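You operate a simulated robot arm through the tools that you are given. There is no shell and no other tool. Be economical: measure what you need, move in short steps, check, and stop when the job is done.

You are at the controls of a simulated two-armed robot. One attempt, no reset.

JOB
Pick up the small carton that says "2957" from the top of the narrow unit with one hand, pass it to the other hand and put it on the front of the stores bench. Set down upright: small carton.
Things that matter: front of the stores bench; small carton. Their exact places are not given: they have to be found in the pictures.

Only the result counts: the job must be done as asked and must still hold three seconds after the hand-in. Knocking over, shifting, dropping, spilling or breaking anything else fails it.

ROBOT AND FRAMES
Two 7-joint arms with two-finger parallel grippers on one trunk, on a base that drives. Base frame: it is fixed to the floor where the robot stands at the start and does not move with it; the origin is under the middle of the robot, x ahead of it, y to its left, z up. Lengths are in m, angles in rad, forces in N, time in s.
The left shoulder is at the start at [0.05, 0.165, 1.105], the right one opposite. With the tool pointing down near the work surface each hand reaches from about 0.22 to 0.7 m from the robot's upright axis, wherever it stands, measured 20 degrees to its own side. Places, roughly: front of the stores bench [0.5, -2.2, 0.8]. Payload 3.91 kg a hand.
Tool frame (each hand has its own): the origin (TCP) lies between the finger pads and is the grasp point; the fingertips stand 0.03 m ahead of it; z points along the fingers, y is the line along which they close. The gripper opens to 0.11 m. The fingers are 0.02 m wide and 0.01 m thick; the gripper's body (0.048 by 0.112 m) begins 0.055 m behind the TCP.
Orientation is that of the tool frame in the base frame, as [roll, pitch, yaw] about the fixed x, y, z axes, in that order (R = Rz(yaw) Ry(pitch) Rx(roll)). With the fingers straight down and closing along the base's y, the tool's x points along the base's -x, its y along +y and its z along -z.

CONTROLS
- The arms move only by the tool play_rows. It takes "left_targets", "right_targets" or both (then of equal length, played together; a hand with none holds still); each is a list of rows, each a list of 7 numbers: the turn, a rotation vector about the base's x, y, z in rad, then the shift along the base's x, y, z in cm, then the gripper command, from -1 (fully open) to 1 (shut), values between in proportion. In form: [[rx, ry, rz, x, y, z, fingers], ...]. A call has 1 to 20 rows; each row shifts and turns the commanded pose from where the row before left it. Each row takes 0.2 s and may step no farther than 0.05 m and 0.15 rad from the row before; otherwise, or with a gripper value out of range, the whole call is refused. A pose out of reach is approached as far as the arm can. The call stops where the force on the tool passes 40 N (or 10 N more than at its start, if that is more) or the arm is blocked; 0.2 s more then pass. The fingers move at their own pace (about 0.045 m/s each) and stop on an object; they squeeze with about 33 N. The grip force told is the motor's: it shows also when the fingers shut on nothing. Time passes only in rows, and 0.2 s behind the last, so rows that do not move let the fingers close. It gives the time, the measured TCP pose, the force on the tool (base axes), the opening and the grip force at its end, in the units of the frame above (readings bear some noise), with the torque about the TCP (base axes, N m) and any sound that the robot's microphone picked up.
- Cameras (640 x 400 px; columns grow to the right, rows downward): "scene" is now at [0.1165, 0.0075, 1.2704]; the picture's right is [0.09, -1.00, 0.00], its down [-0.61, -0.06, -0.79] and it looks along [0.79, 0.07, -0.61] (base axes); focal length 276 px, centre (320, 200). "left" rides on the left gripper at [0.072, -0.017, -0.103] in its tool frame; the picture's right is [0.23, 0.97, 0.00], its down [-0.76, 0.18, -0.62] and it looks along [-0.61, 0.14, 0.78] (tool axes); focal length 222 px, centre (320, 200). "right" rides on the right gripper at [0.072, 0.017, -0.103] in its tool frame; the picture's right is [-0.23, 0.97, 0.00], its down [-0.76, -0.18, -0.62] and it looks along [-0.61, -0.14, 0.78] (tool axes); focal length 222 px, centre (320, 200).
- grab_frame(camera): a new picture of that camera. No time passes.
- raise_lower(by): slides the trunk up (or, below 0, down) by that many m; the arms and the scene camera ride with it, the base frame stays. It gives what a move gives, with no picture.
- roll_base(legs): drives the robot by 1 to 6 legs, each [ahead, left, turn to the left] in m, m and rad, along the robot's own axes; the way and the turn of a leg run together, so that a leg with both is an arc; at most 1.5 m and 3.142 rad a leg. The arms and the cameras ride along, it lands a little off, and it stops where it bumps. It gives what a move gives.
- head_to(pan, tilt): turns the head with the scene camera to pan (to the left, within 1.396 rad either way) and tilt (down, from -0.506 to 1.204), counted from straight ahead of the robot. It gives what a move gives.
- pixel_to_xyz(camera, pixels): for up to 12 pixels [column, row] of the newest picture of that camera ("zoom" is the newest enlarged one), the place [x, y, z] in the base frame of the surface seen there, good to about 0.003 m. No time passes.
- enlarge(camera, box): a new picture of the part [left, top, right, bottom] of that camera's present view, enlarged. No time passes.
- sign_off(): hands the job in; it is judged then, once.

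Go step by step. Measure first, check grasps and placings, and put right what went wrong. The budget is 80 turns and 62 pictures, counting those below and the enlarged ones. Unless the task says otherwise, let go and move clear before handing in, and close with one line.

The tools are called after "Call:" as a command line: name --argument value ..., lists and objects as JSON in quotes. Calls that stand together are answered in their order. play_rows: Moves the arms, as the interface text tells. Its arguments: {"type":"object","properties":{"left_targets":{"type":"array","items":{"type":"array","items":{"type":"number"}}},"right_targets":{"type":"array","items":{"type":"array","items":{"type":"number"}}}},"required":[]} The other tools are called the same way: raise_lower (by) slides the trunk up or down; roll_base (legs) drives the base; head_to (pan, tilt) turns the head that bears the scene camera; grab_frame (camera) takes a picture; pixel_to_xyz (camera, pixels) gives the place of the surface under pixels of a picture; enlarge (camera, box) takes an enlarged picture of a part of a camera's view; sign_off () hands the job in.

At the start:

```text
t: 0.0
left_tcp_pos: [0.3813, 0.168, 1.0327]
left_tcp_rot: [3.141, 0.001, -3.141]
left_contact_force: [-0.2, 0.0, 0.0]
left_moment: [-0.01, 0.01, 0.0]
left_width: 0.1099
left_finger_force: 0.1
right_tcp_pos: [0.5264, -0.241, 1.0595]
right_tcp_rot: [3.141, 0.0, -3.14]
right_contact_force: [-0.7, -0.2, 0.7]
right_moment: [-0.01, -0.01, 0.01]
right_width: 0.1098
right_finger_force: 0.1
trunk travel left (down, up): [-0.325, 0.178]
robot x, y, heading: [-0.0023, -0.0007, 0.0]
head pan, tilt: [0.093, 0.654]
```

scene: 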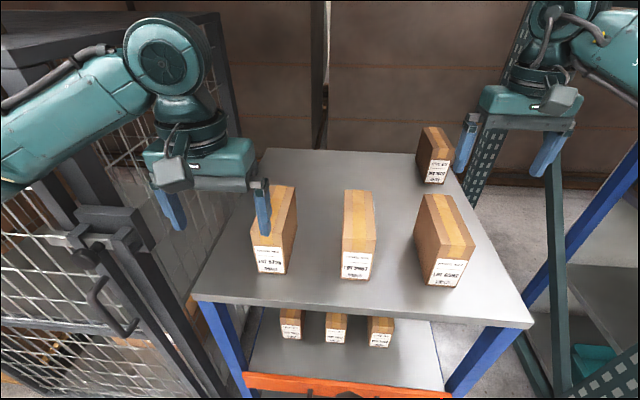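
right: 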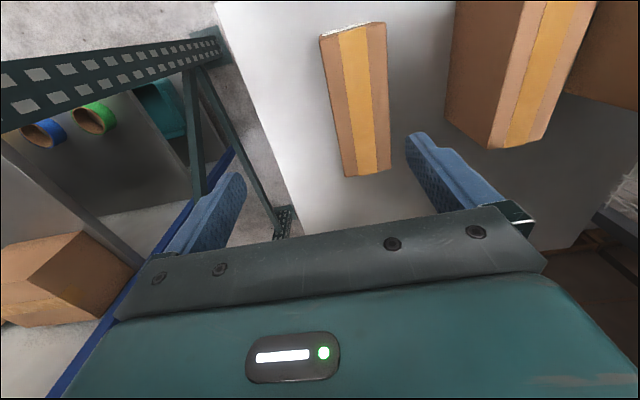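
left: 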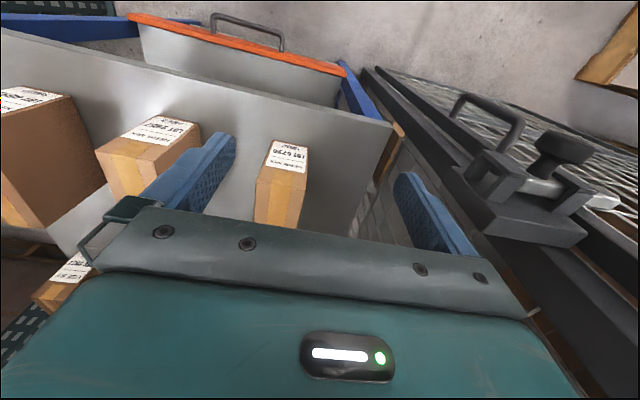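

The scene shows four cartons on the narrow unit with labels near (270,262), (356,266), (445,272), (440,170). I enlarge to read them.

Call:
enlarge --camera "scene" --box '[230, 110, 490, 290]'

Call:
enlarge --camera "left" --box '[0, 80, 320, 280]'

```text
2.22 times, centred on (360, 200) of scene
```

zoom: 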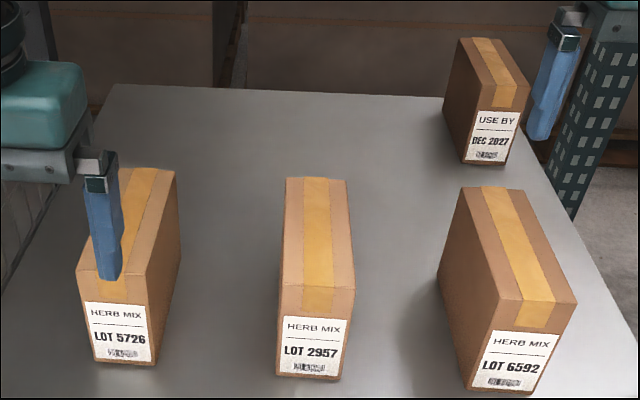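

```text
2.00 times, centred on (160, 180) of left
```

zoom: 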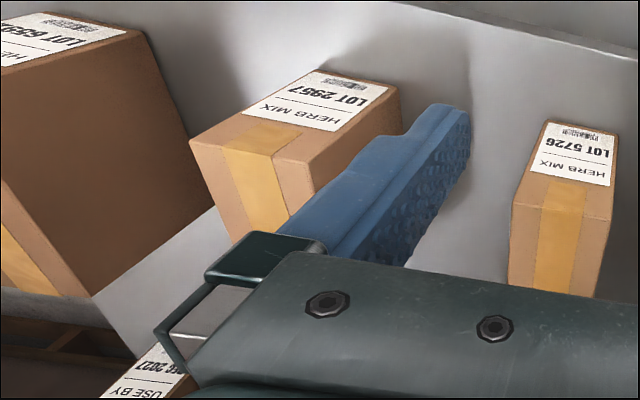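

The middle carton, label at scene (356,266), reads LOT 2957. I measure it and its neighbours.

Call:
pixel_to_xyz --camera "scene" --pixels '[[347, 193], [370, 194], [373, 237], [344, 236], [343, 276], [367, 279], [294, 190], [284, 245], [417, 204], [427, 245], [320, 290], [330, 170]]'

Call:
head_to --pan -1.3 --tilt 0.5

Call:
grab_frame --camera "scene"

```text
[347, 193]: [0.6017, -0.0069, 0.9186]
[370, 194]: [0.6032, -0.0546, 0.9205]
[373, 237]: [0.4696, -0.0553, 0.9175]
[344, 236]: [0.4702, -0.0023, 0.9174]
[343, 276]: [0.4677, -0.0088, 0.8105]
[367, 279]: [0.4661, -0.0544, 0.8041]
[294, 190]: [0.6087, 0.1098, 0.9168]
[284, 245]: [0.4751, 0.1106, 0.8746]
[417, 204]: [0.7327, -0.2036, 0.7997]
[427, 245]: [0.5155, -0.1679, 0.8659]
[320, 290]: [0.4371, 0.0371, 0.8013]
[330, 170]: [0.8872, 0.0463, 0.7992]
```

```text
t: 1.5
left_tcp_pos: [0.382, 0.1678, 1.0323]
left_tcp_rot: [3.141, 0.001, -3.141]
left_contact_force: [0.1, -0.9, -0.5]
left_moment: [0.02, 0.0, -0.01]
left_width: 0.1101
left_finger_force: 0.1
right_tcp_pos: [0.5262, -0.2419, 1.059]
right_tcp_rot: [-3.141, 0.0, -3.141]
right_contact_force: [-0.7, 0.0, -1.2]
right_moment: [0.02, -0.02, 0.04]
right_width: 0.1097
right_finger_force: 0.0
trunk travel left (down, up): [-0.325, 0.178]
robot x, y, heading: [-0.0023, -0.0027, 0.002]
head pan, tilt: [-1.3, 0.499]
```

```text
56 pictures are left
```

scene: 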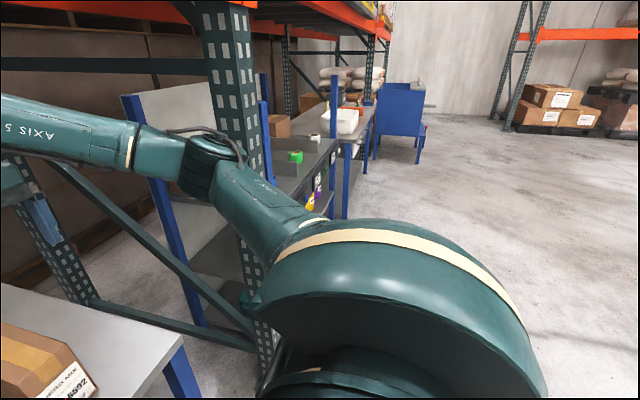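

The target carton spans x 0.468–0.605, y −0.054…−0.005, z 0.80–0.919. The left hand will grip it from above near its near end (leaving the far end for the right hand); first I move over it.

Call:
play_rows --left_targets '[[0, 0, 0, 2, -3.3, 0, -1], [0, 0, 0, 2, -3.3, 0, -1], [0, 0, 0, 2, -3.3, 0, -1], [0, 0, 0, 2, -3.3, 0, -1], [0, 0, 0, 2, -3.3, 0, -1], [0, 0, 0, 2, -3.3, 0, -1], [0, 0, 0, 0, 0, -3, -1], [0, 0, 0, 0, 0, -3, -1], [0, 0, 0, 0, 0, 0, -1]]'

Call:
head_to --pan 0.0 --tilt 0.75

Call:
grab_frame --camera "scene"

Call:
grab_frame --camera "left"

```text
t: 3.5
left_tcp_pos: [0.5016, -0.0318, 0.9717]
left_tcp_rot: [-3.141, 0.002, -3.141]
left_contact_force: [-0.3, -0.2, 0.0]
left_moment: [0.0, -0.01, 0.01]
left_width: 0.1103
left_finger_force: 0.1
right_tcp_pos: [0.527, -0.2426, 1.059]
right_tcp_rot: [-3.141, 0.001, 3.141]
right_contact_force: [0.0, -0.3, 0.7]
right_moment: [-0.04, -0.01, 0.03]
right_width: 0.1101
right_finger_force: 0.1
trunk travel left (down, up): [-0.325, 0.178]
robot x, y, heading: [0.0017, 0.0044, -0.001]
head pan, tilt: [-1.3, 0.499]
```

```text
t: 5.0
left_tcp_pos: [0.5025, -0.0309, 0.972]
left_tcp_rot: [3.141, 0.0, 3.141]
left_contact_force: [0.6, -0.1, 1.1]
left_moment: [-0.01, 0.0, 0.02]
left_width: 0.1102
left_finger_force: 0.0
right_tcp_pos: [0.527, -0.2412, 1.0592]
right_tcp_rot: [3.141, 0.001, 3.141]
right_contact_force: [0.9, 0.2, 0.9]
right_moment: [-0.01, 0.0, 0.02]
right_width: 0.1101
right_finger_force: 0.1
trunk travel left (down, up): [-0.325, 0.178]
robot x, y, heading: [-0.0036, -0.0, -0.002]
head pan, tilt: [0.0, 0.75]
```

```text
55 pictures are left
```

scene: 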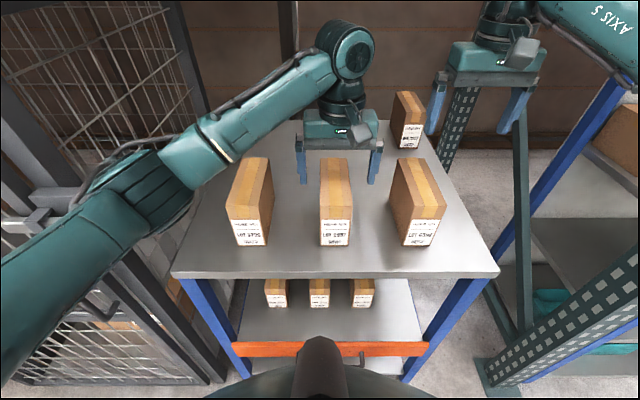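

```text
54 pictures are left
```

left: 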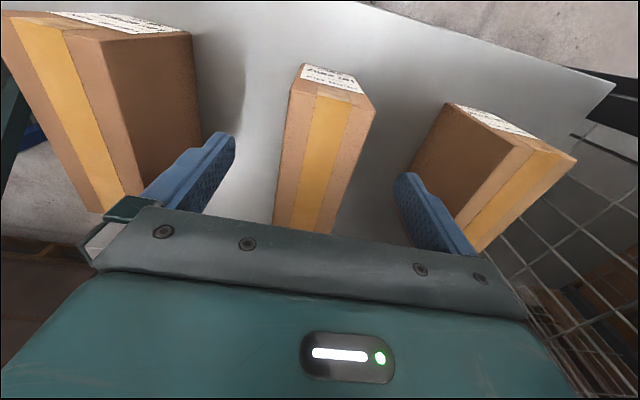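

The open fingers straddle the carton in both pictures (scene 300 and 375 around carton at 336), so I descend and close.

Call:
play_rows --left_targets '[[0, 0, 0, 0, 0, -3, -1], [0, 0, 0, 0, 0, -3, -1], [0, 0, 0, 0, 0, -2.5, -1], [0, 0, 0, 0, 0, 0, -1], [0, 0, 0, 0, 0, 0, 1], [0, 0, 0, 0, 0, 0, 1], [0, 0, 0, 0, 0, 0, 1], [0, 0, 0, 0, 0, 0, 1], [0, 0, 0, 0, 0, 0, 1], [0, 0, 0, 0, 0, 0, 1], [0, 0, 0, 0, 0, 0, 1]]'

```text
t: 7.4
left_tcp_pos: [0.5012, -0.0305, 0.8878]
left_tcp_rot: [-3.141, -0.001, -3.141]
left_contact_force: [-0.1, 0.5, -0.2]
left_moment: [0.18, 0.06, 0.07]
left_width: 0.0597
left_finger_force: 32.8
right_tcp_pos: [0.5261, -0.2407, 1.0593]
right_tcp_rot: [-3.141, -0.002, -3.141]
right_contact_force: [-0.3, 0.6, 0.0]
right_moment: [0.02, 0.02, 0.01]
right_width: 0.1099
right_finger_force: 0.1
trunk travel left (down, up): [-0.325, 0.178]
robot x, y, heading: [0.0032, 0.0007, -0.0]
head pan, tilt: [0.0, 0.75]
```

Gripped at 0.060 m width with 33 N. I lift straight up and look.

Call:
play_rows --left_targets '[[0, 0, 0, 0, 0, 1, 1], [0, 0, 0, 0, 0, 2, 1], [0, 0, 0, 0, 0, 3, 1], [0, 0, 0, 0, 0, 4, 1], [0, 0, 0, 0, 0, 4, 1], [0, 0, 0, 0, 0, 3, 1], [0, 0, 0, 0, 0, 1, 1], [0, 0, 0, 0, 0, 0, 1]]'

Call:
grab_frame --camera "scene"

```text
t: 9.2
left_tcp_pos: [0.5015, -0.0299, 1.068]
left_tcp_rot: [-3.14, -0.002, 3.14]
left_contact_force: [0.7, 0.0, -5.1]
left_moment: [0.0, 0.17, 0.02]
left_width: 0.0597
left_finger_force: 32.7
right_tcp_pos: [0.5263, -0.243, 1.0585]
right_tcp_rot: [-3.14, 0.001, -3.141]
right_contact_force: [-0.2, -0.5, 0.2]
right_moment: [-0.01, 0.03, 0.0]
right_width: 0.11
right_finger_force: 0.1
trunk travel left (down, up): [-0.325, 0.178]
robot x, y, heading: [-0.0023, 0.0002, 0.003]
head pan, tilt: [0.0, 0.75]
```

```text
53 pictures are left
```

scene: 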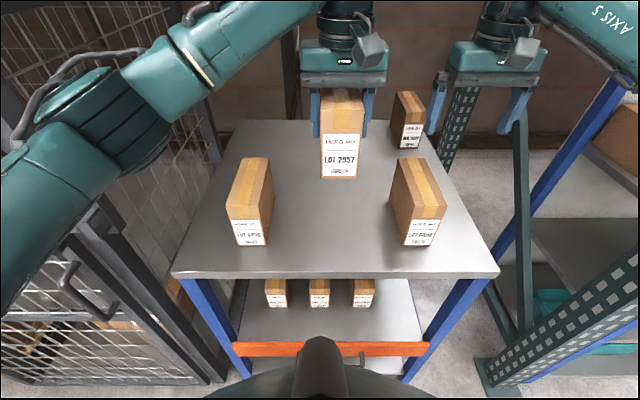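

The carton (about 0.5 kg) is held level and clear. I back the robot off the unit for a free handover and a view of the way to the bench.

Call:
roll_base --legs '[[-0.5, 0, 0]]'

Call:
head_to --pan -0.9 --tilt 0.45

Call:
grab_frame --camera "scene"

```text
t: 12.2
left_tcp_pos: [-0.002, -0.0298, 1.0675]
left_tcp_rot: [3.141, 0.0, -3.14]
left_contact_force: [-0.7, 0.6, -4.4]
left_moment: [0.04, 0.17, 0.0]
left_width: 0.0598
left_finger_force: 33.1
right_tcp_pos: [0.0246, -0.2414, 1.059]
right_tcp_rot: [3.141, 0.0, -3.139]
right_contact_force: [-0.5, -0.3, 0.5]
right_moment: [-0.01, 0.02, 0.01]
right_width: 0.1102
right_finger_force: 0.1
trunk travel left (down, up): [-0.325, 0.178]
robot x, y, heading: [-0.5065, -0.0036, 0.003]
head pan, tilt: [0.0, 0.75]
```

```text
t: 13.4
left_tcp_pos: [-0.0019, -0.0301, 1.0678]
left_tcp_rot: [-3.14, -0.002, -3.14]
left_contact_force: [-1.4, -0.3, -4.6]
left_moment: [0.0, 0.2, -0.01]
left_width: 0.0599
left_finger_force: 33.1
right_tcp_pos: [0.0231, -0.2421, 1.0587]
right_tcp_rot: [-3.14, 0.0, -3.139]
right_contact_force: [0.6, 0.7, 0.0]
right_moment: [-0.01, 0.0, -0.02]
right_width: 0.11
right_finger_force: 0.1
trunk travel left (down, up): [-0.325, 0.178]
robot x, y, heading: [-0.5059, 0.0018, 0.002]
head pan, tilt: [-0.901, 0.45]
```

```text
52 pictures are left
```

scene: 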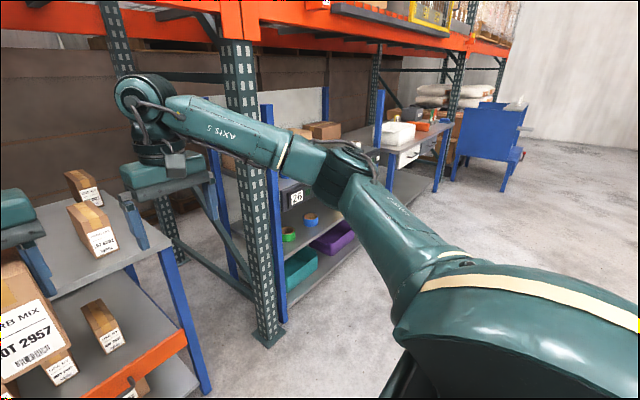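

The way to the bench (white bin at about (400,135)) runs past a shelf unit; I do the handover here. I turn the left hand −90° so the carton lies along y, and turn the right hand +90° then tilt it to point inwards and down.

Call:
play_rows --left_targets '[[0, 0, -0.1428, -0.44, 1.18, 0, 1], [0, 0, -0.1428, -0.44, 1.18, 0, 1], [0, 0, -0.1428, -0.44, 1.18, 0, 1], [0, 0, -0.1428, -0.44, 1.18, 0, 1], [0, 0, -0.1428, -0.44, 1.18, 0, 1], [0, 0, -0.1428, -0.44, 1.18, 0, 1], [0, 0, -0.1428, -0.44, 1.18, 0, 1], [0, 0, -0.1428, -0.44, 1.18, 0, 1], [0, 0, -0.1428, -0.44, 1.18, 0, 1], [0, 0, -0.1428, -0.44, 1.18, 0, 1], [0, 0, -0.1428, -0.44, 1.18, 0, 1], [0, 0, 0, 0, 0, 0, 1], [0, 0, 0, 0, 0, 0, 1], [0, 0, 0, 0, 0, 0, 1], [0, 0, 0, 0, 0, 0, 1], [0, 0, 0, 0, 0, 0, 1], [0, 0, 0, 0, 0, 0, 1], [0, 0, 0, 0, 0, 0, 1]]' --right_targets '[[0, 0, 0.1428, -0.66, 0, 0, -1], [0, 0, 0.1428, -0.66, 0, 0, -1], [0, 0, 0.1428, -0.66, 0, 0, -1], [0, 0, 0.1428, -0.66, 0, 0, -1], [0, 0, 0.1428, -0.66, 0, 0, -1], [0, 0, 0.1428, -0.66, 0, 0, -1], [0, 0, 0.1428, -0.66, 0, 0, -1], [0, 0, 0.1428, -0.66, 0, 0, -1], [0, 0, 0.1428, -0.66, 0, 0, -1], [0, 0, 0.1428, -0.66, 0, 0, -1], [0, 0, 0.1428, -0.66, 0, 0, -1], [0.131, 0, 0, 0, 0, 0, -1], [0.131, 0, 0, 0, 0, 0, -1], [0.131, 0, 0, 0, 0, 0, -1], [0.131, 0, 0, 0, 0, 0, -1], [0.131, 0, 0, 0, 0, 0, -1], [0.131, 0, 0, 0, 0, 0, -1], [0, 0, 0, 0, 0, 0, -1]]'

Call:
head_to --pan 0.0 --tilt 0.5

Call:
grab_frame --camera "scene"

Call:
grab_frame --camera "right"

```text
t: 17.2
left_tcp_pos: [-0.051, 0.0989, 1.068]
left_tcp_rot: [-3.141, 0.0, 1.573]
left_contact_force: [-0.2, -0.5, -4.9]
left_moment: [0.18, -0.02, -0.03]
left_width: 0.06
left_finger_force: 32.9
right_tcp_pos: [-0.2384, -0.102, 1.0718]
right_tcp_rot: [3.141, 0.789, -1.573]
right_contact_force: [0.3, 0.0, -0.5]
right_moment: [0.0, 0.02, 0.02]
right_width: 0.1101
right_finger_force: 0.0
right hand out of reach, approached as far as the arm can: row 5, 6, 7, 8, 9, 10, 11, 12, 13, 14, 15, 16, 17
trunk travel left (down, up): [-0.325, 0.178]
robot x, y, heading: [-0.5052, 0.0016, 0.001]
head pan, tilt: [-0.901, 0.45]
```

```text
t: 18.4
left_tcp_pos: [-0.049, 0.0976, 1.0676]
left_tcp_rot: [3.141, 0.0, 1.57]
left_contact_force: [0.2, 0.0, -4.3]
left_moment: [0.15, 0.0, -0.02]
left_width: 0.0597
left_finger_force: 32.8
right_tcp_pos: [-0.2391, -0.1022, 1.0724]
right_tcp_rot: [3.141, 0.785, -1.573]
right_contact_force: [0.4, 0.6, 0.2]
right_moment: [0.03, 0.0, 0.02]
right_width: 0.11
right_finger_force: 0.1
trunk travel left (down, up): [-0.325, 0.178]
robot x, y, heading: [-0.5022, -0.0006, 0.004]
head pan, tilt: [0.0, 0.499]
```

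```text
51 pictures are left
```

scene: 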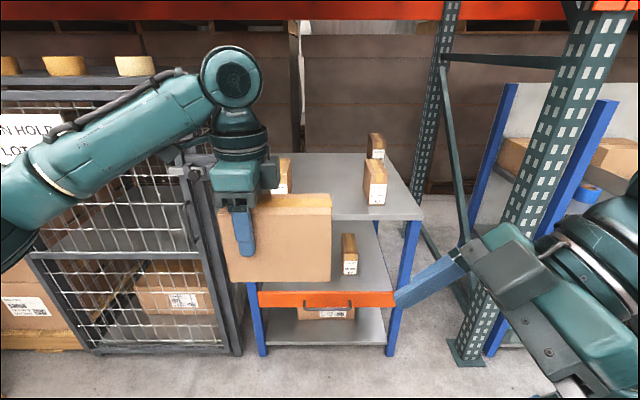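

```text
50 pictures are left
```

right: 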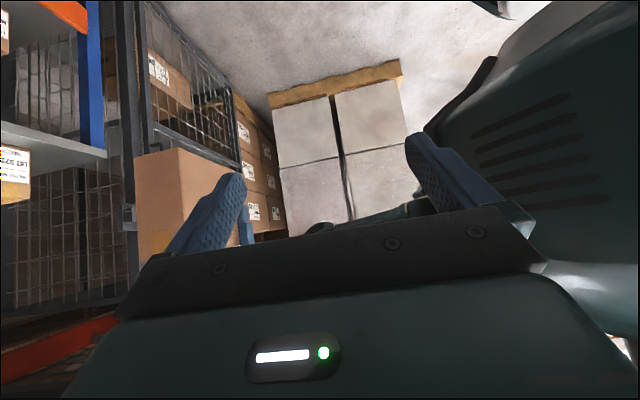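

The left hand and carton are as planned (carton end at about (331,240)), but the right hand was out of reach at its side and slid inwards to [−0.24, −0.10]. I test moving it forward at this y in small steps.

Call:
play_rows --right_targets '[[0, 0, 0, 1, 0, 0, -1], [0, 0, 0, 1, 0, 0, -1], [0, 0, 0, 1, 0, 0, -1], [0, 0, 0, 1, 0, 0, -1], [0, 0, 0, 0, 0, 0, -1]]'

```text
t: 19.6
left_tcp_pos: [-0.0497, 0.0979, 1.0672]
left_tcp_rot: [-3.141, 0.0, 1.573]
left_contact_force: [0.9, 0.4, -4.4]
left_moment: [0.22, 0.0, 0.01]
left_width: 0.06
left_finger_force: 33.0
right_tcp_pos: [-0.2221, -0.0914, 1.0892]
right_tcp_rot: [-3.142, 0.786, -1.571]
right_contact_force: [0.3, -0.8, 1.0]
right_moment: [0.0, 0.04, 0.0]
right_width: 0.1098
right_finger_force: 0.1
right hand out of reach, approached as far as the arm can: row 1, 2, 3, 4
trunk travel left (down, up): [-0.325, 0.178]
robot x, y, heading: [-0.5041, 0.0, -0.002]
head pan, tilt: [0.0, 0.499]
```

It still reports out of reach, so the combined yaw and tilt binds a joint. I take the tilt out and retest.

Call:
play_rows --right_targets '[[-0.131, 0, 0, 0, 0, 0, -1], [-0.131, 0, 0, 0, 0, 0, -1], [-0.131, 0, 0, 0, 0, 0, -1], [-0.131, 0, 0, 0, 0, 0, -1], [-0.131, 0, 0, 0, 0, 0, -1], [-0.131, 0, 0, 0, 0, 0, -1], [0, 0, 0, 0, 0, 0, -1]]'

```text
t: 21.2
left_tcp_pos: [-0.0505, 0.0978, 1.0674]
left_tcp_rot: [-3.141, 0.001, 1.573]
left_contact_force: [-0.4, -0.2, -5.0]
left_moment: [0.15, -0.01, -0.01]
left_width: 0.06
left_finger_force: 33.5
right_tcp_pos: [-0.2221, -0.0914, 1.0889]
right_tcp_rot: [3.14, -0.002, -1.571]
right_contact_force: [-0.8, 0.3, 0.6]
right_moment: [0.01, 0.01, -0.02]
right_width: 0.1099
right_finger_force: 0.2
trunk travel left (down, up): [-0.325, 0.178]
robot x, y, heading: [-0.5012, -0.0026, -0.004]
head pan, tilt: [0.0, 0.499]
```

Tool-down is reachable here, and the command follows the measured pose. I try moving it forward tool-down, staying right of the carton.

Call:
play_rows --right_targets '[[0, 0, 0, 3, -0.5, 0, -1], [0, 0, 0, 3, -0.5, 0, -1], [0, 0, 0, 3, -0.5, 0, -1], [0, 0, 0, 3, -0.5, 0, -1], [0, 0, 0, 3, -0.5, 0, -1], [0, 0, 0, 0, 0, 0, -1]]'

Call:
grab_frame --camera "scene"

```text
t: 22.6
left_tcp_pos: [-0.05, 0.0987, 1.0671]
left_tcp_rot: [3.14, -0.001, 1.573]
left_contact_force: [0.2, 0.3, -3.8]
left_moment: [0.17, 0.04, 0.02]
left_width: 0.0602
left_finger_force: 32.9
right_tcp_pos: [-0.1834, -0.0779, 1.0794]
right_tcp_rot: [-3.141, -0.001, -1.572]
right_contact_force: [-0.2, -0.5, 0.3]
right_moment: [0.04, 0.01, -0.02]
right_width: 0.1102
right_finger_force: 0.1
right hand out of reach, approached as far as the arm can: row 2, 3, 4, 5
trunk travel left (down, up): [-0.325, 0.178]
robot x, y, heading: [-0.504, -0.0022, 0.002]
head pan, tilt: [0.0, 0.499]
```

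```text
49 pictures are left
```

scene: 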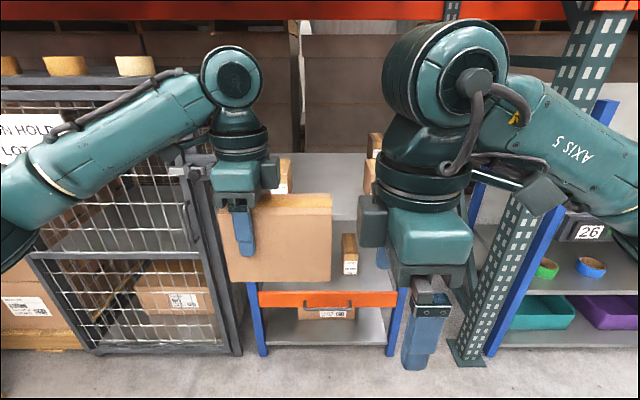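

The right wrist yaw binds near +90°. The sum of both yaws only needs to be 180°, so I back the right hand's yaw off and test how much further the left can turn.

Call:
play_rows --right_targets '[[0, 0, -0.14, -1, -1.5, 0, -1], [0, 0, -0.14, -1, -1.5, 0, -1], [0, 0, -0.14, -1, -1.5, 0, -1], [0, 0, -0.14, -1, -1.5, 0, -1], [0, 0, -0.14, -1, -1.5, 0, -1], [0, 0, -0.14, 0, -1.5, 0, -1], [0, 0, 0, 0, 0, 0, -1], [0, 0, 0, 0, 0, 0, -1], [0, 0, 0, 0, 0, 0, -1], [0, 0, 0, 0, 0, 0, -1]]' --left_targets '[[0, 0, 0, 0, 0, 0, 1], [0, 0, 0, 0, 0, 0, 1], [0, 0, 0, 0, 0, 0, 1], [0, 0, -0.13, 0.5, 0, 0, 1], [0, 0, -0.13, 0.5, 0, 0, 1], [0, 0, -0.13, 0.5, 0, 0, 1], [0, 0, -0.13, 0.5, 0, 0, 1], [0, 0, -0.13, 0.5, 0, 0, 1], [0, 0, -0.13, 0.5, 0, 0, 1], [0, 0, 0, 0, 0, 0, 1]]'

```text
t: 24.8
left_tcp_pos: [-0.0212, 0.0985, 1.0679]
left_tcp_rot: [3.141, 0.0, 0.79]
left_contact_force: [0.1, 0.9, -4.6]
left_moment: [0.11, -0.11, -0.02]
left_width: 0.0599
left_finger_force: 33.4
right_tcp_pos: [-0.2319, -0.1707, 1.0804]
right_tcp_rot: [3.14, -0.001, -2.41]
right_contact_force: [-0.1, -0.3, 0.1]
right_moment: [0.0, -0.01, -0.03]
right_width: 0.1098
right_finger_force: 0.0
trunk travel left (down, up): [-0.325, 0.178]
robot x, y, heading: [-0.504, -0.0013, 0.002]
head pan, tilt: [0.0, 0.499]
```

Left reached −135° without complaint. Now I align the right yaw and tilt it 45° towards the carton's free end, moving partway to the pre-grasp pose.

Call:
play_rows --right_targets '[[0, 0, 0.058, 0.5, 0.5, 1, -1], [0.0926, -0.0926, 0, 0.5, 1, 1, -1], [0.0926, -0.0926, 0, 0.5, 1, 1, -1], [0.0926, -0.0926, 0, 0.5, 1, 1, -1], [0.0926, -0.0926, 0, 0.5, 1, 0.3, -1], [0.0926, -0.0926, 0, 0.5, 1, 0, -1], [0.0926, -0.0926, 0, 0.5, 1, 0, -1], [0, 0, 0, 0, 0, 0, -1]]'

Call:
grab_frame --camera "scene"

```text
t: 26.6
left_tcp_pos: [-0.0196, 0.0982, 1.0689]
left_tcp_rot: [-3.141, 0.0, 0.792]
left_contact_force: [0.9, 0.0, -4.7]
left_moment: [0.14, -0.11, -0.02]
left_width: 0.0596
left_finger_force: 32.8
right_tcp_pos: [-0.193, -0.1043, 1.1262]
right_tcp_rot: [-3.137, 0.787, -2.349]
right_contact_force: [-0.3, -0.2, 0.3]
right_moment: [0.03, 0.0, 0.0]
right_width: 0.1099
right_finger_force: 0.0
right hand out of reach, approached as far as the arm can: row 7
trunk travel left (down, up): [-0.325, 0.178]
robot x, y, heading: [-0.5051, 0.0009, -0.0]
head pan, tilt: [0.0, 0.499]
```

```text
48 pictures are left
```

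scene: 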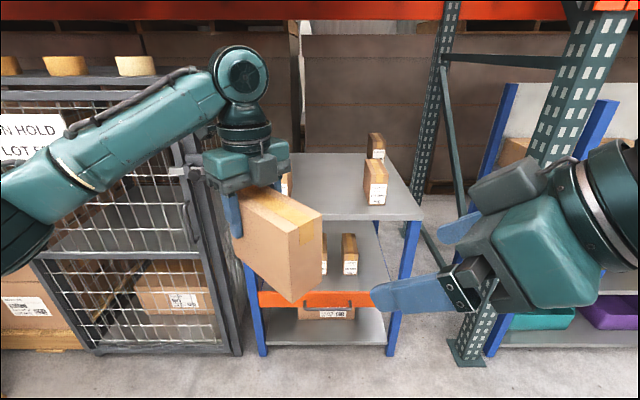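

Only the last row was marginal. I shift 15° of yaw from the right hand to the left hand for slack, and move the right hand forward.

Call:
play_rows --left_targets '[[0, 0, -0.13, 0.5, 0, 0, 1], [0, 0, -0.13, 0.5, 0, 0, 1], [0, 0, 0, 0, 0, 0, 1], [0, 0, 0, 0, 0, 0, 1]]' --right_targets '[[0, 0, -0.13, 1, 0, 0, -1], [0, 0, -0.13, 1, 0, 0, -1], [0, 0, 0, 0, 1, 0, -1], [0, 0, 0, 0, 0, 0, -1]]'

```text
t: 27.6
left_tcp_pos: [-0.01, 0.099, 1.0672]
left_tcp_rot: [-3.141, 0.0, 0.532]
left_contact_force: [-0.6, -0.4, -4.1]
left_moment: [0.07, -0.17, 0.01]
left_width: 0.0598
left_finger_force: 33.1
right_tcp_pos: [-0.1749, -0.0953, 1.127]
right_tcp_rot: [-3.138, 0.785, -2.61]
right_contact_force: [-0.2, -0.5, 0.7]
right_moment: [0.04, 0.01, -0.01]
right_width: 0.1101
right_finger_force: 0.1
trunk travel left (down, up): [-0.325, 0.178]
robot x, y, heading: [-0.5022, -0.0006, 0.004]
head pan, tilt: [0.0, 0.499]
```

Reachable with slack. I move the right hand to the pre-grasp pose 10 cm back along its axis from the carton's free end.

Call:
play_rows --right_targets '[[0, 0, 0, 0.9, 3, 0, -1], [0, 0, 0, 0.9, 3, 0, -1], [0, 0, 0, 0.9, 3, 0, -1], [0, 0, 0, 0.8, 2.8, -0.3, -1], [0, 0, 0, 0, 0, 0, -1]]'

Call:
grab_frame --camera "scene"

Call:
grab_frame --camera "right"

```text
t: 28.8
left_tcp_pos: [-0.0093, 0.0994, 1.0678]
left_tcp_rot: [3.141, 0.0, 0.532]
left_contact_force: [-0.4, 0.2, -4.5]
left_moment: [0.09, -0.17, -0.02]
left_width: 0.0602
left_finger_force: 33.2
right_tcp_pos: [-0.1389, 0.0225, 1.1236]
right_tcp_rot: [-3.137, 0.788, -2.608]
right_contact_force: [-0.3, -0.6, -0.9]
right_moment: [-0.04, 0.02, 0.0]
right_width: 0.1098
right_finger_force: 0.0
trunk travel left (down, up): [-0.325, 0.178]
robot x, y, heading: [-0.5005, -0.0005, -0.004]
head pan, tilt: [0.0, 0.499]
```

```text
47 pictures are left
```

scene: 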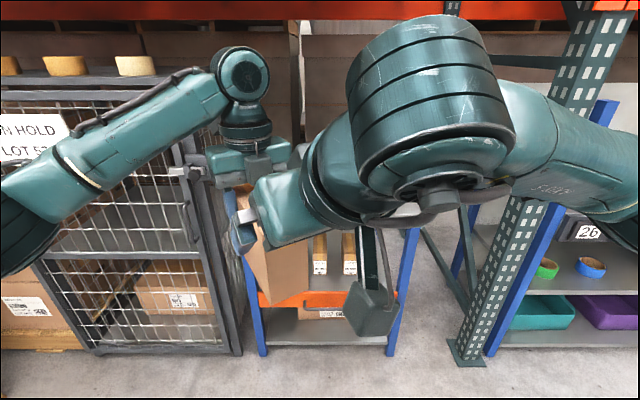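

```text
46 pictures are left
```

right: 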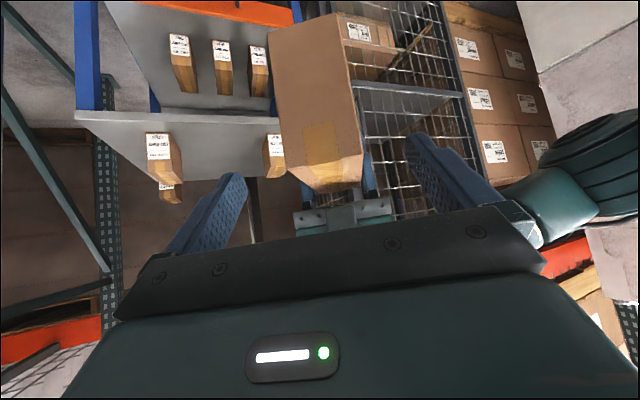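

In the right picture the carton end (about (325,170)) is centred between the fingers (230 and 425). I advance along the tool axis.

Call:
play_rows --right_targets '[[0, 0, 0, 1.22, 0.716, -1.414, -1], [0, 0, 0, 1.22, 0.716, -1.414, -1], [0, 0, 0, 1.22, 0.716, -1.414, -1], [0, 0, 0, 1.22, 0.716, -1.414, -1], [0, 0, 0, 1.12, 0.716, -1.414, -1], [0, 0, 0, 0, 0, 0, -1]]'

Call:
grab_frame --camera "right"

Call:
grab_frame --camera "scene"

```text
t: 30.2
left_tcp_pos: [-0.0096, 0.1001, 1.066]
left_tcp_rot: [3.142, -0.002, 0.536]
left_contact_force: [10.8, 7.8, -11.9]
left_moment: [0.11, -0.71, -0.48]
left_width: 0.0599
left_finger_force: 32.8
right_tcp_pos: [-0.079, 0.0604, 1.0536]
right_tcp_rot: [-3.138, 0.787, -2.609]
right_contact_force: [-10.3, -8.1, 7.2]
right_moment: [0.39, -0.12, 0.33]
right_width: 0.1101
right_finger_force: 0.0
trunk travel left (down, up): [-0.325, 0.178]
robot x, y, heading: [-0.5068, 0.0009, 0.003]
head pan, tilt: [0.0, 0.499]
```

```text
45 pictures are left
```

right: 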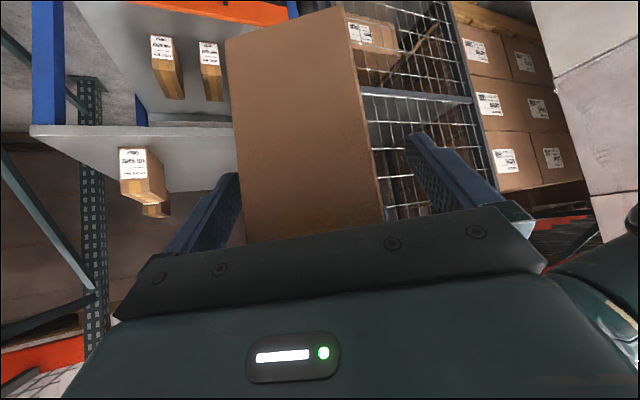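

```text
44 pictures are left
```

scene: 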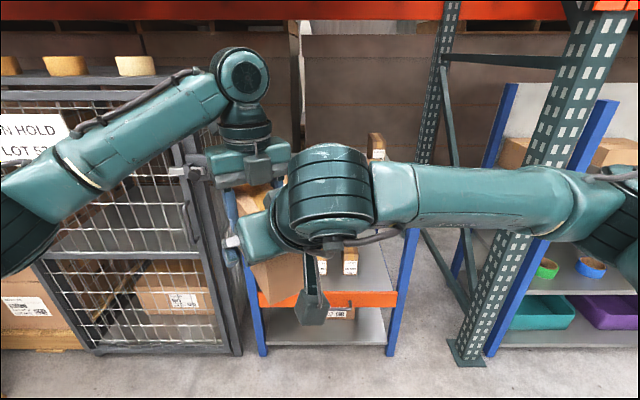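

A ~14 N push on both hands shows the right gripper body just touches the carton; I back off 1.2 cm along the axis.

Call:
play_rows --right_targets '[[0, 0, 0, -0.73, -0.43, 0.85, -1], [0, 0, 0, 0, 0, 0, -1]]'

Call:
grab_frame --camera "right"

Call:
grab_frame --camera "left"

```text
t: 30.8
left_tcp_pos: [-0.0103, 0.0991, 1.0668]
left_tcp_rot: [-3.141, 0.001, 0.531]
left_contact_force: [1.1, -0.2, -4.5]
left_moment: [0.1, -0.16, -0.02]
left_width: 0.0598
left_finger_force: 33.3
right_tcp_pos: [-0.0865, 0.0554, 1.0627]
right_tcp_rot: [-3.137, 0.786, -2.612]
right_contact_force: [0.2, -0.4, -0.5]
right_moment: [-0.01, -0.01, 0.0]
right_width: 0.1101
right_finger_force: 0.1
trunk travel left (down, up): [-0.325, 0.178]
robot x, y, heading: [-0.4991, 0.0026, -0.0]
head pan, tilt: [0.0, 0.499]
```

```text
43 pictures are left
```

right: 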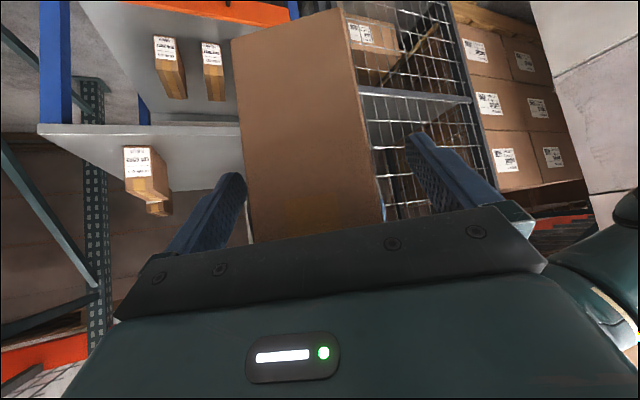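

```text
42 pictures are left
```

left: 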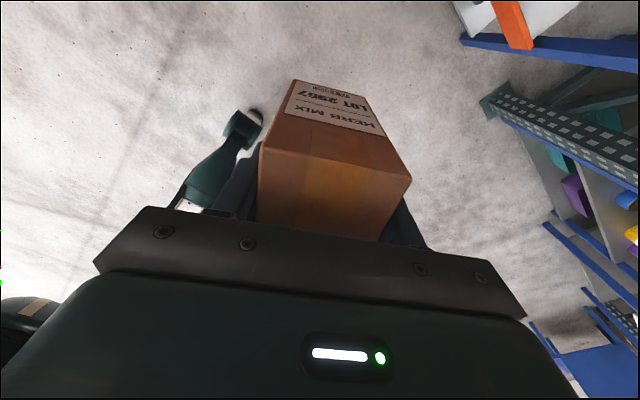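

Contact is gone. I check the carton's lateral centring between the right fingers by measuring the visible underside and fingers.

Call:
pixel_to_xyz --camera "right" --pixels '[[240, 100], [352, 100], [250, 200], [372, 200], [310, 40], [310, 220], [232, 180], [415, 145]]'

```text
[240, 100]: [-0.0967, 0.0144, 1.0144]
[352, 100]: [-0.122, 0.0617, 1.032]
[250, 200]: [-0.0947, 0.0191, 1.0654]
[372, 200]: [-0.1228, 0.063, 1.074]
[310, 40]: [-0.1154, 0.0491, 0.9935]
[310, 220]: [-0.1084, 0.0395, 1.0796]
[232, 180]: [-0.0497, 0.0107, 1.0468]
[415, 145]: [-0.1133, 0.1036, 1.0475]
```

The end face is centred (about 2 mm) and vertical; the TCP is 28 mm inside the end. I close the right gripper.

Call:
play_rows --right_targets '[[0, 0, 0, 0, 0, 0, 1], [0, 0, 0, 0, 0, 0, 1], [0, 0, 0, 0, 0, 0, 1], [0, 0, 0, 0, 0, 0, 1], [0, 0, 0, 0, 0, 0, 1], [0, 0, 0, 0, 0, 0, 1], [0, 0, 0, 0, 0, 0, 1]]'

```text
t: 32.4
left_tcp_pos: [-0.0103, 0.1002, 1.0668]
left_tcp_rot: [-3.14, 0.001, 0.533]
left_contact_force: [-3.6, 12.6, -4.4]
left_moment: [-0.93, -0.24, -1.29]
left_width: 0.0599
left_finger_force: 33.1
right_tcp_pos: [-0.0851, 0.056, 1.062]
right_tcp_rot: [-3.137, 0.786, -2.612]
right_contact_force: [3.7, -12.0, -0.1]
right_moment: [1.05, 0.04, 0.25]
right_width: 0.0602
right_finger_force: 33.2
trunk travel left (down, up): [-0.325, 0.178]
robot x, y, heading: [-0.5011, -0.0009, 0.001]
head pan, tilt: [0.0, 0.499]
```

Both hands hold (0.060 m, 33 N each), with a 12 N sideways preload. I relieve it by 2 mm, then open the left hand.

Call:
play_rows --right_targets '[[0, 0, 0, 0.1, -0.17, 0, 1], [0, 0, 0, 0, 0, 0, 1], [0, 0, 0, 0, 0, 0, 1], [0, 0, 0, 0, 0, 0, 1], [0, 0, 0, 0, 0, 0, 1], [0, 0, 0, 0, 0, 0, 1]]' --left_targets '[[0, 0, 0, 0, 0, 0, 1], [0, 0, 0, 0, 0, 0, 1], [0, 0, 0, 0, 0, 0, 0.4], [0, 0, 0, 0, 0, 0, -1], [0, 0, 0, 0, 0, 0, -1], [0, 0, 0, 0, 0, 0, -1]]'

Call:
grab_frame --camera "left"

```text
t: 33.8
left_tcp_pos: [-0.01, 0.0989, 1.0681]
left_tcp_rot: [3.141, -0.001, 0.534]
left_contact_force: [0.5, 0.3, -0.7]
left_moment: [-0.02, 0.0, -0.02]
left_width: 0.11
left_finger_force: 0.1
right_tcp_pos: [-0.0852, 0.0551, 1.0621]
right_tcp_rot: [-3.137, 0.785, -2.61]
right_contact_force: [-0.2, 0.6, 0.1]
right_moment: [-0.1, 0.16, 0.02]
right_width: 0.0596
right_finger_force: 33.3
trunk travel left (down, up): [-0.325, 0.178]
robot x, y, heading: [-0.5051, 0.0008, 0.003]
head pan, tilt: [0.0, 0.499]
```

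```text
41 pictures are left
```

left: 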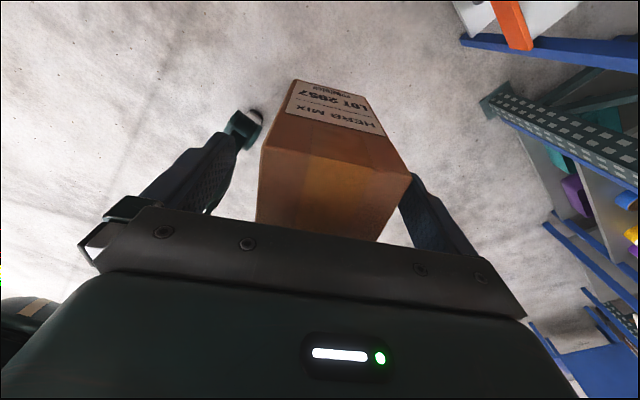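

The left fingers are fully open and clear of the carton (left picture, 230 and 420). I raise the left hand straight up and off, then check the carton in the right hand.

Call:
play_rows --left_targets '[[0, 0, 0, 0, 0, 2, -1], [0, 0, 0, 0, 0, 3, -1], [0, 0, 0, 0, 0, 3, -1], [0, 0, 0, 0, 1, 3, -1], [0, 0, 0, 0, 4, 0, -1], [0, 0, 0, 0, 4, 0, -1], [0, 0, 0, 0, 4, 0, -1], [0, 0, 0, 0, 0, 0, -1]]'

Call:
grab_frame --camera "scene"

Call:
grab_frame --camera "right"

```text
t: 35.6
left_tcp_pos: [-0.0113, 0.227, 1.1765]
left_tcp_rot: [-3.141, 0.001, 0.533]
left_contact_force: [0.1, 0.6, 0.1]
left_moment: [0.0, -0.01, -0.02]
left_width: 0.11
left_finger_force: 0.0
right_tcp_pos: [-0.0853, 0.0553, 1.062]
right_tcp_rot: [-3.137, 0.785, -2.608]
right_contact_force: [0.0, 0.1, 0.2]
right_moment: [-0.11, 0.19, 0.0]
right_width: 0.06
right_finger_force: 32.9
trunk travel left (down, up): [-0.325, 0.178]
robot x, y, heading: [-0.5014, 0.0019, 0.005]
head pan, tilt: [0.0, 0.499]
```

```text
40 pictures are left
```

scene: 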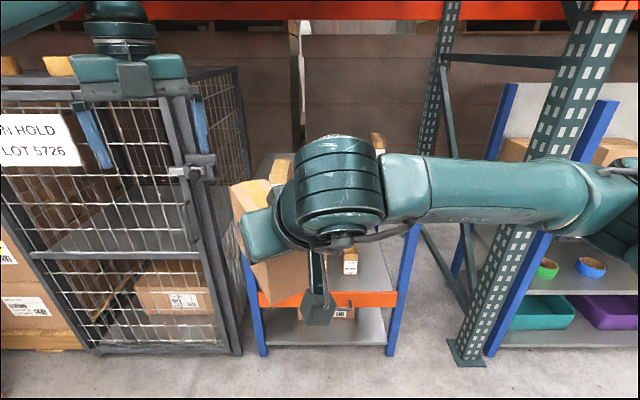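

```text
39 pictures are left
```

right: 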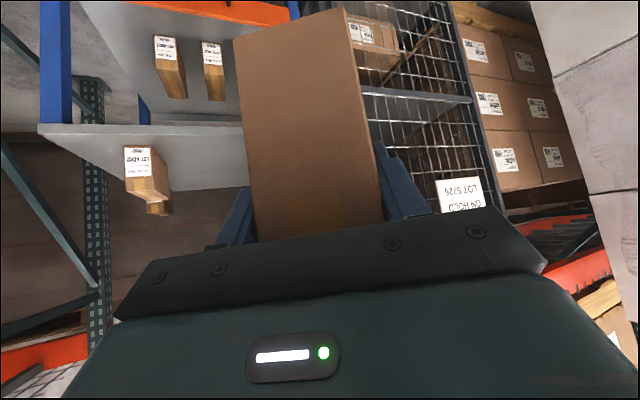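

The carton is now solely in the right hand, unshifted. I look toward the bench before driving.

Call:
head_to --pan -1.15 --tilt 0.3

Call:
grab_frame --camera "scene"

```text
t: 36.9
left_tcp_pos: [-0.0099, 0.2274, 1.1754]
left_tcp_rot: [3.141, 0.002, 0.532]
left_contact_force: [-0.4, 0.8, -0.4]
left_moment: [-0.01, 0.0, 0.02]
left_width: 0.1101
left_finger_force: 0.1
right_tcp_pos: [-0.0858, 0.0559, 1.0626]
right_tcp_rot: [-3.137, 0.785, -2.61]
right_contact_force: [0.1, 0.3, -0.2]
right_moment: [-0.1, 0.18, 0.02]
right_width: 0.0598
right_finger_force: 32.6
trunk travel left (down, up): [-0.325, 0.178]
robot x, y, heading: [-0.502, 0.0004, -0.005]
head pan, tilt: [-1.15, 0.3]
```

```text
38 pictures are left
```

scene: 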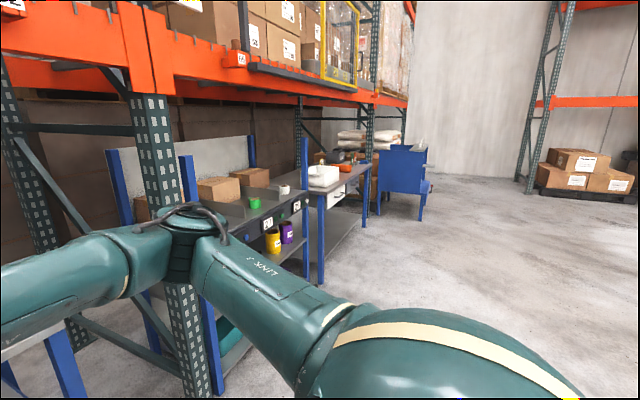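

Call:
pixel_to_xyz --camera "scene" --pixels '[[325, 188], [320, 210], [360, 172], [380, 170], [425, 170], [272, 208], [365, 230], [320, 278], [420, 218]]'

Call:
enlarge --camera "scene" --box '[200, 120, 440, 270]'

```text
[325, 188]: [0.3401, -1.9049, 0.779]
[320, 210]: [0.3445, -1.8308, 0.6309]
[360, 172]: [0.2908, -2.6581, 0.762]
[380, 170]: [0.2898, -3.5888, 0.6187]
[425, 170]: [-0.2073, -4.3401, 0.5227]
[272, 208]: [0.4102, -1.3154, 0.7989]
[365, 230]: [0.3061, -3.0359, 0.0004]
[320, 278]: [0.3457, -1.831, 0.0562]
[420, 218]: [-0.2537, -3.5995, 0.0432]
```

```text
2.67 times, centred on (320, 195) of scene
```

zoom: 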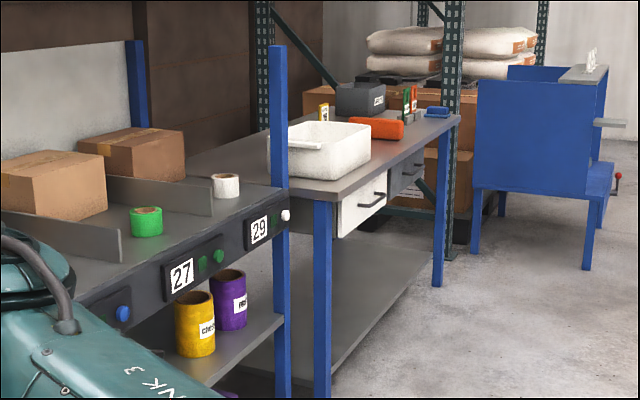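

The bench spans y ≈ −1.83 to −2.9 with its front edge at x ≈ 0.32; the aisle at x = −0.5 is free. I drive sideways to y = −2.2.

Call:
roll_base --legs '[[0, -1.1, 0], [0, -1.1, 0]]'

Call:
head_to --pan 0.0 --tilt 0.45

Call:
grab_frame --camera "scene"

```text
t: 47.8
left_tcp_pos: [-0.0191, -1.9827, 1.1774]
left_tcp_rot: [-3.141, 0.0, 0.531]
left_contact_force: [0.0, 0.3, -0.5]
left_moment: [0.0, -0.01, -0.01]
left_width: 0.1099
left_finger_force: 0.1
right_tcp_pos: [-0.0944, -2.1541, 1.0621]
right_tcp_rot: [-3.137, 0.784, -2.612]
right_contact_force: [0.1, 0.6, -0.3]
right_moment: [-0.1, 0.17, -0.02]
right_width: 0.0598
right_finger_force: 33.0
trunk travel left (down, up): [-0.325, 0.178]
robot x, y, heading: [-0.5128, -2.2096, -0.001]
head pan, tilt: [-1.15, 0.3]
```

```text
t: 49.2
left_tcp_pos: [-0.0202, -1.981, 1.1769]
left_tcp_rot: [-3.141, -0.001, 0.531]
left_contact_force: [0.9, 0.2, 0.4]
left_moment: [-0.03, -0.01, 0.01]
left_width: 0.1099
left_finger_force: 0.0
right_tcp_pos: [-0.0946, -2.1535, 1.0611]
right_tcp_rot: [-3.135, 0.787, -2.611]
right_contact_force: [0.2, 0.1, 0.3]
right_moment: [-0.09, 0.18, 0.0]
right_width: 0.0599
right_finger_force: 32.6
trunk travel left (down, up): [-0.325, 0.178]
robot x, y, heading: [-0.5143, -2.211, 0.002]
head pan, tilt: [0.0, 0.45]
```

```text
36 pictures are left
```

scene: 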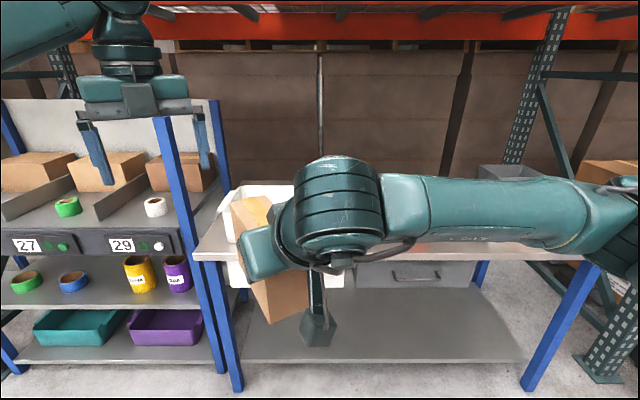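

The right arm hides the bench; there is free air in front of it, so I lower the right hand 18 cm to see over it.

Call:
play_rows --right_targets '[[0, 0, 0, 0, 0, -3, 1], [0, 0, 0, 0, 0, -3, 1], [0, 0, 0, 0, 0, -3, 1], [0, 0, 0, 0, 0, -3, 1], [0, 0, 0, 0, 0, -3, 1], [0, 0, 0, 0, 0, -3, 1], [0, 0, 0, 0, 0, 0, 1]]'

Call:
grab_frame --camera "scene"

```text
t: 50.8
left_tcp_pos: [-0.0197, -1.9808, 1.1769]
left_tcp_rot: [3.141, -0.001, 0.531]
left_contact_force: [0.2, -0.8, 0.0]
left_moment: [-0.01, 0.02, -0.02]
left_width: 0.1102
left_finger_force: 0.0
right_tcp_pos: [-0.0982, -2.1554, 0.8807]
right_tcp_rot: [-3.137, 0.786, -2.613]
right_contact_force: [0.1, -0.9, -0.3]
right_moment: [-0.11, 0.18, -0.04]
right_width: 0.0599
right_finger_force: 33.0
trunk travel left (down, up): [-0.325, 0.178]
robot x, y, heading: [-0.5122, -2.2077, -0.01]
head pan, tilt: [0.0, 0.45]
```

```text
35 pictures are left
```

scene: 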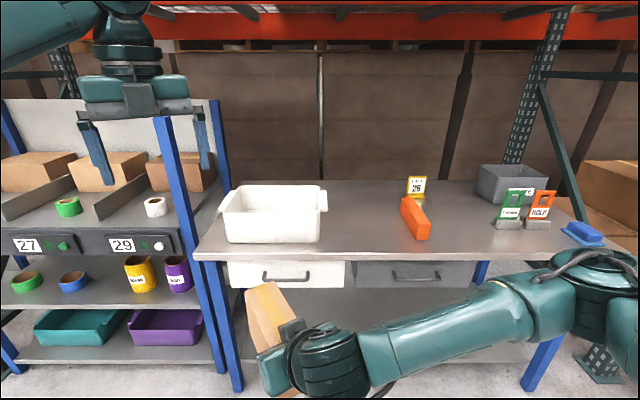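

Now the bench is clear: basin at (272,215), orange item at (415,218), free space in front around (365,235). I measure it.

Call:
pixel_to_xyz --camera "scene" --pixels '[[360, 245], [360, 252], [450, 245], [360, 215], [318, 242], [323, 215], [412, 238], [402, 200], [430, 238], [510, 228], [365, 190], [265, 300]]'

Call:
enlarge --camera "scene" --box '[200, 160, 520, 360]'

```text
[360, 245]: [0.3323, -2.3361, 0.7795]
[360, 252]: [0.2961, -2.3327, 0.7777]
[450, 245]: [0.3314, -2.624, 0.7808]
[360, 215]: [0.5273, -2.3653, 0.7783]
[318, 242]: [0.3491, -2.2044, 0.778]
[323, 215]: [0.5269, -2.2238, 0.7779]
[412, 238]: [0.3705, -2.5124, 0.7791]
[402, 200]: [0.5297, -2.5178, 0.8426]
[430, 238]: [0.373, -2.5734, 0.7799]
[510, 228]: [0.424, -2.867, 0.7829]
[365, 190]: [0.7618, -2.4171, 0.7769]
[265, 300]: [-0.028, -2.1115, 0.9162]
```

```text
2.00 times, centred on (360, 260) of scene
```

zoom: 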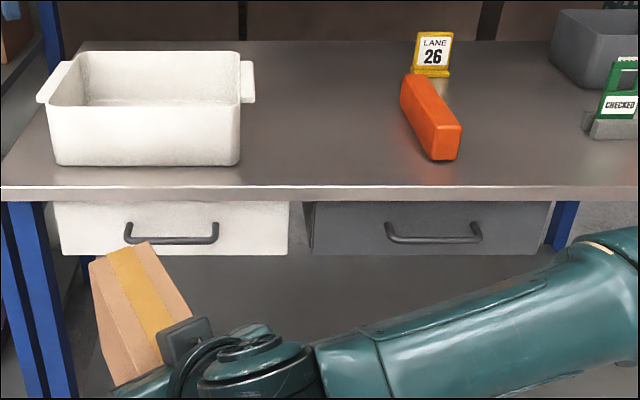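

Bench top is z 0.778, front edge x ≈ 0.285, with free space for y between −2.25 and −2.48. I check how low the right forearm hangs and the carton's actual level.

Call:
pixel_to_xyz --camera "scene" --pixels '[[340, 345], [360, 390], [420, 335], [430, 378], [500, 300], [520, 345], [580, 275], [590, 345], [620, 320], [250, 292], [272, 284], [290, 316]]'

Call:
grab_frame --camera "right"

```text
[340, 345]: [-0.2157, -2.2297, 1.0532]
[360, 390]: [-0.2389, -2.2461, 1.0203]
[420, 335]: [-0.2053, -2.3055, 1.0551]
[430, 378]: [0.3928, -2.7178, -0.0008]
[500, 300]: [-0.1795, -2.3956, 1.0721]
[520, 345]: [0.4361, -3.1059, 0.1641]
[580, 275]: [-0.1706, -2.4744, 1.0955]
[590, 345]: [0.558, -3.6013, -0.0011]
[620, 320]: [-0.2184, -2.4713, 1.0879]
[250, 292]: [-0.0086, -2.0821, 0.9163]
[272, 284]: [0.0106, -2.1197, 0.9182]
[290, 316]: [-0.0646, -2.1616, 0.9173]
```

```text
33 pictures are left
```

right: 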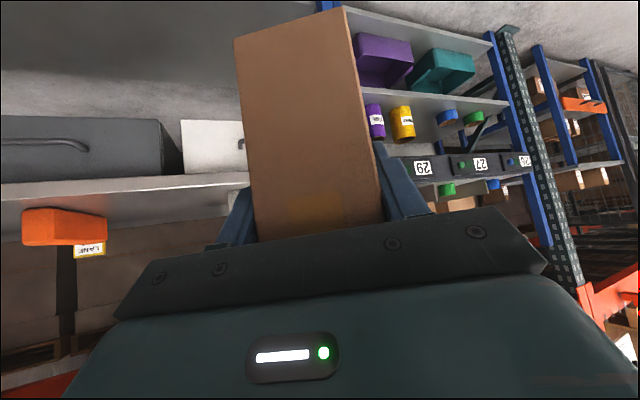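

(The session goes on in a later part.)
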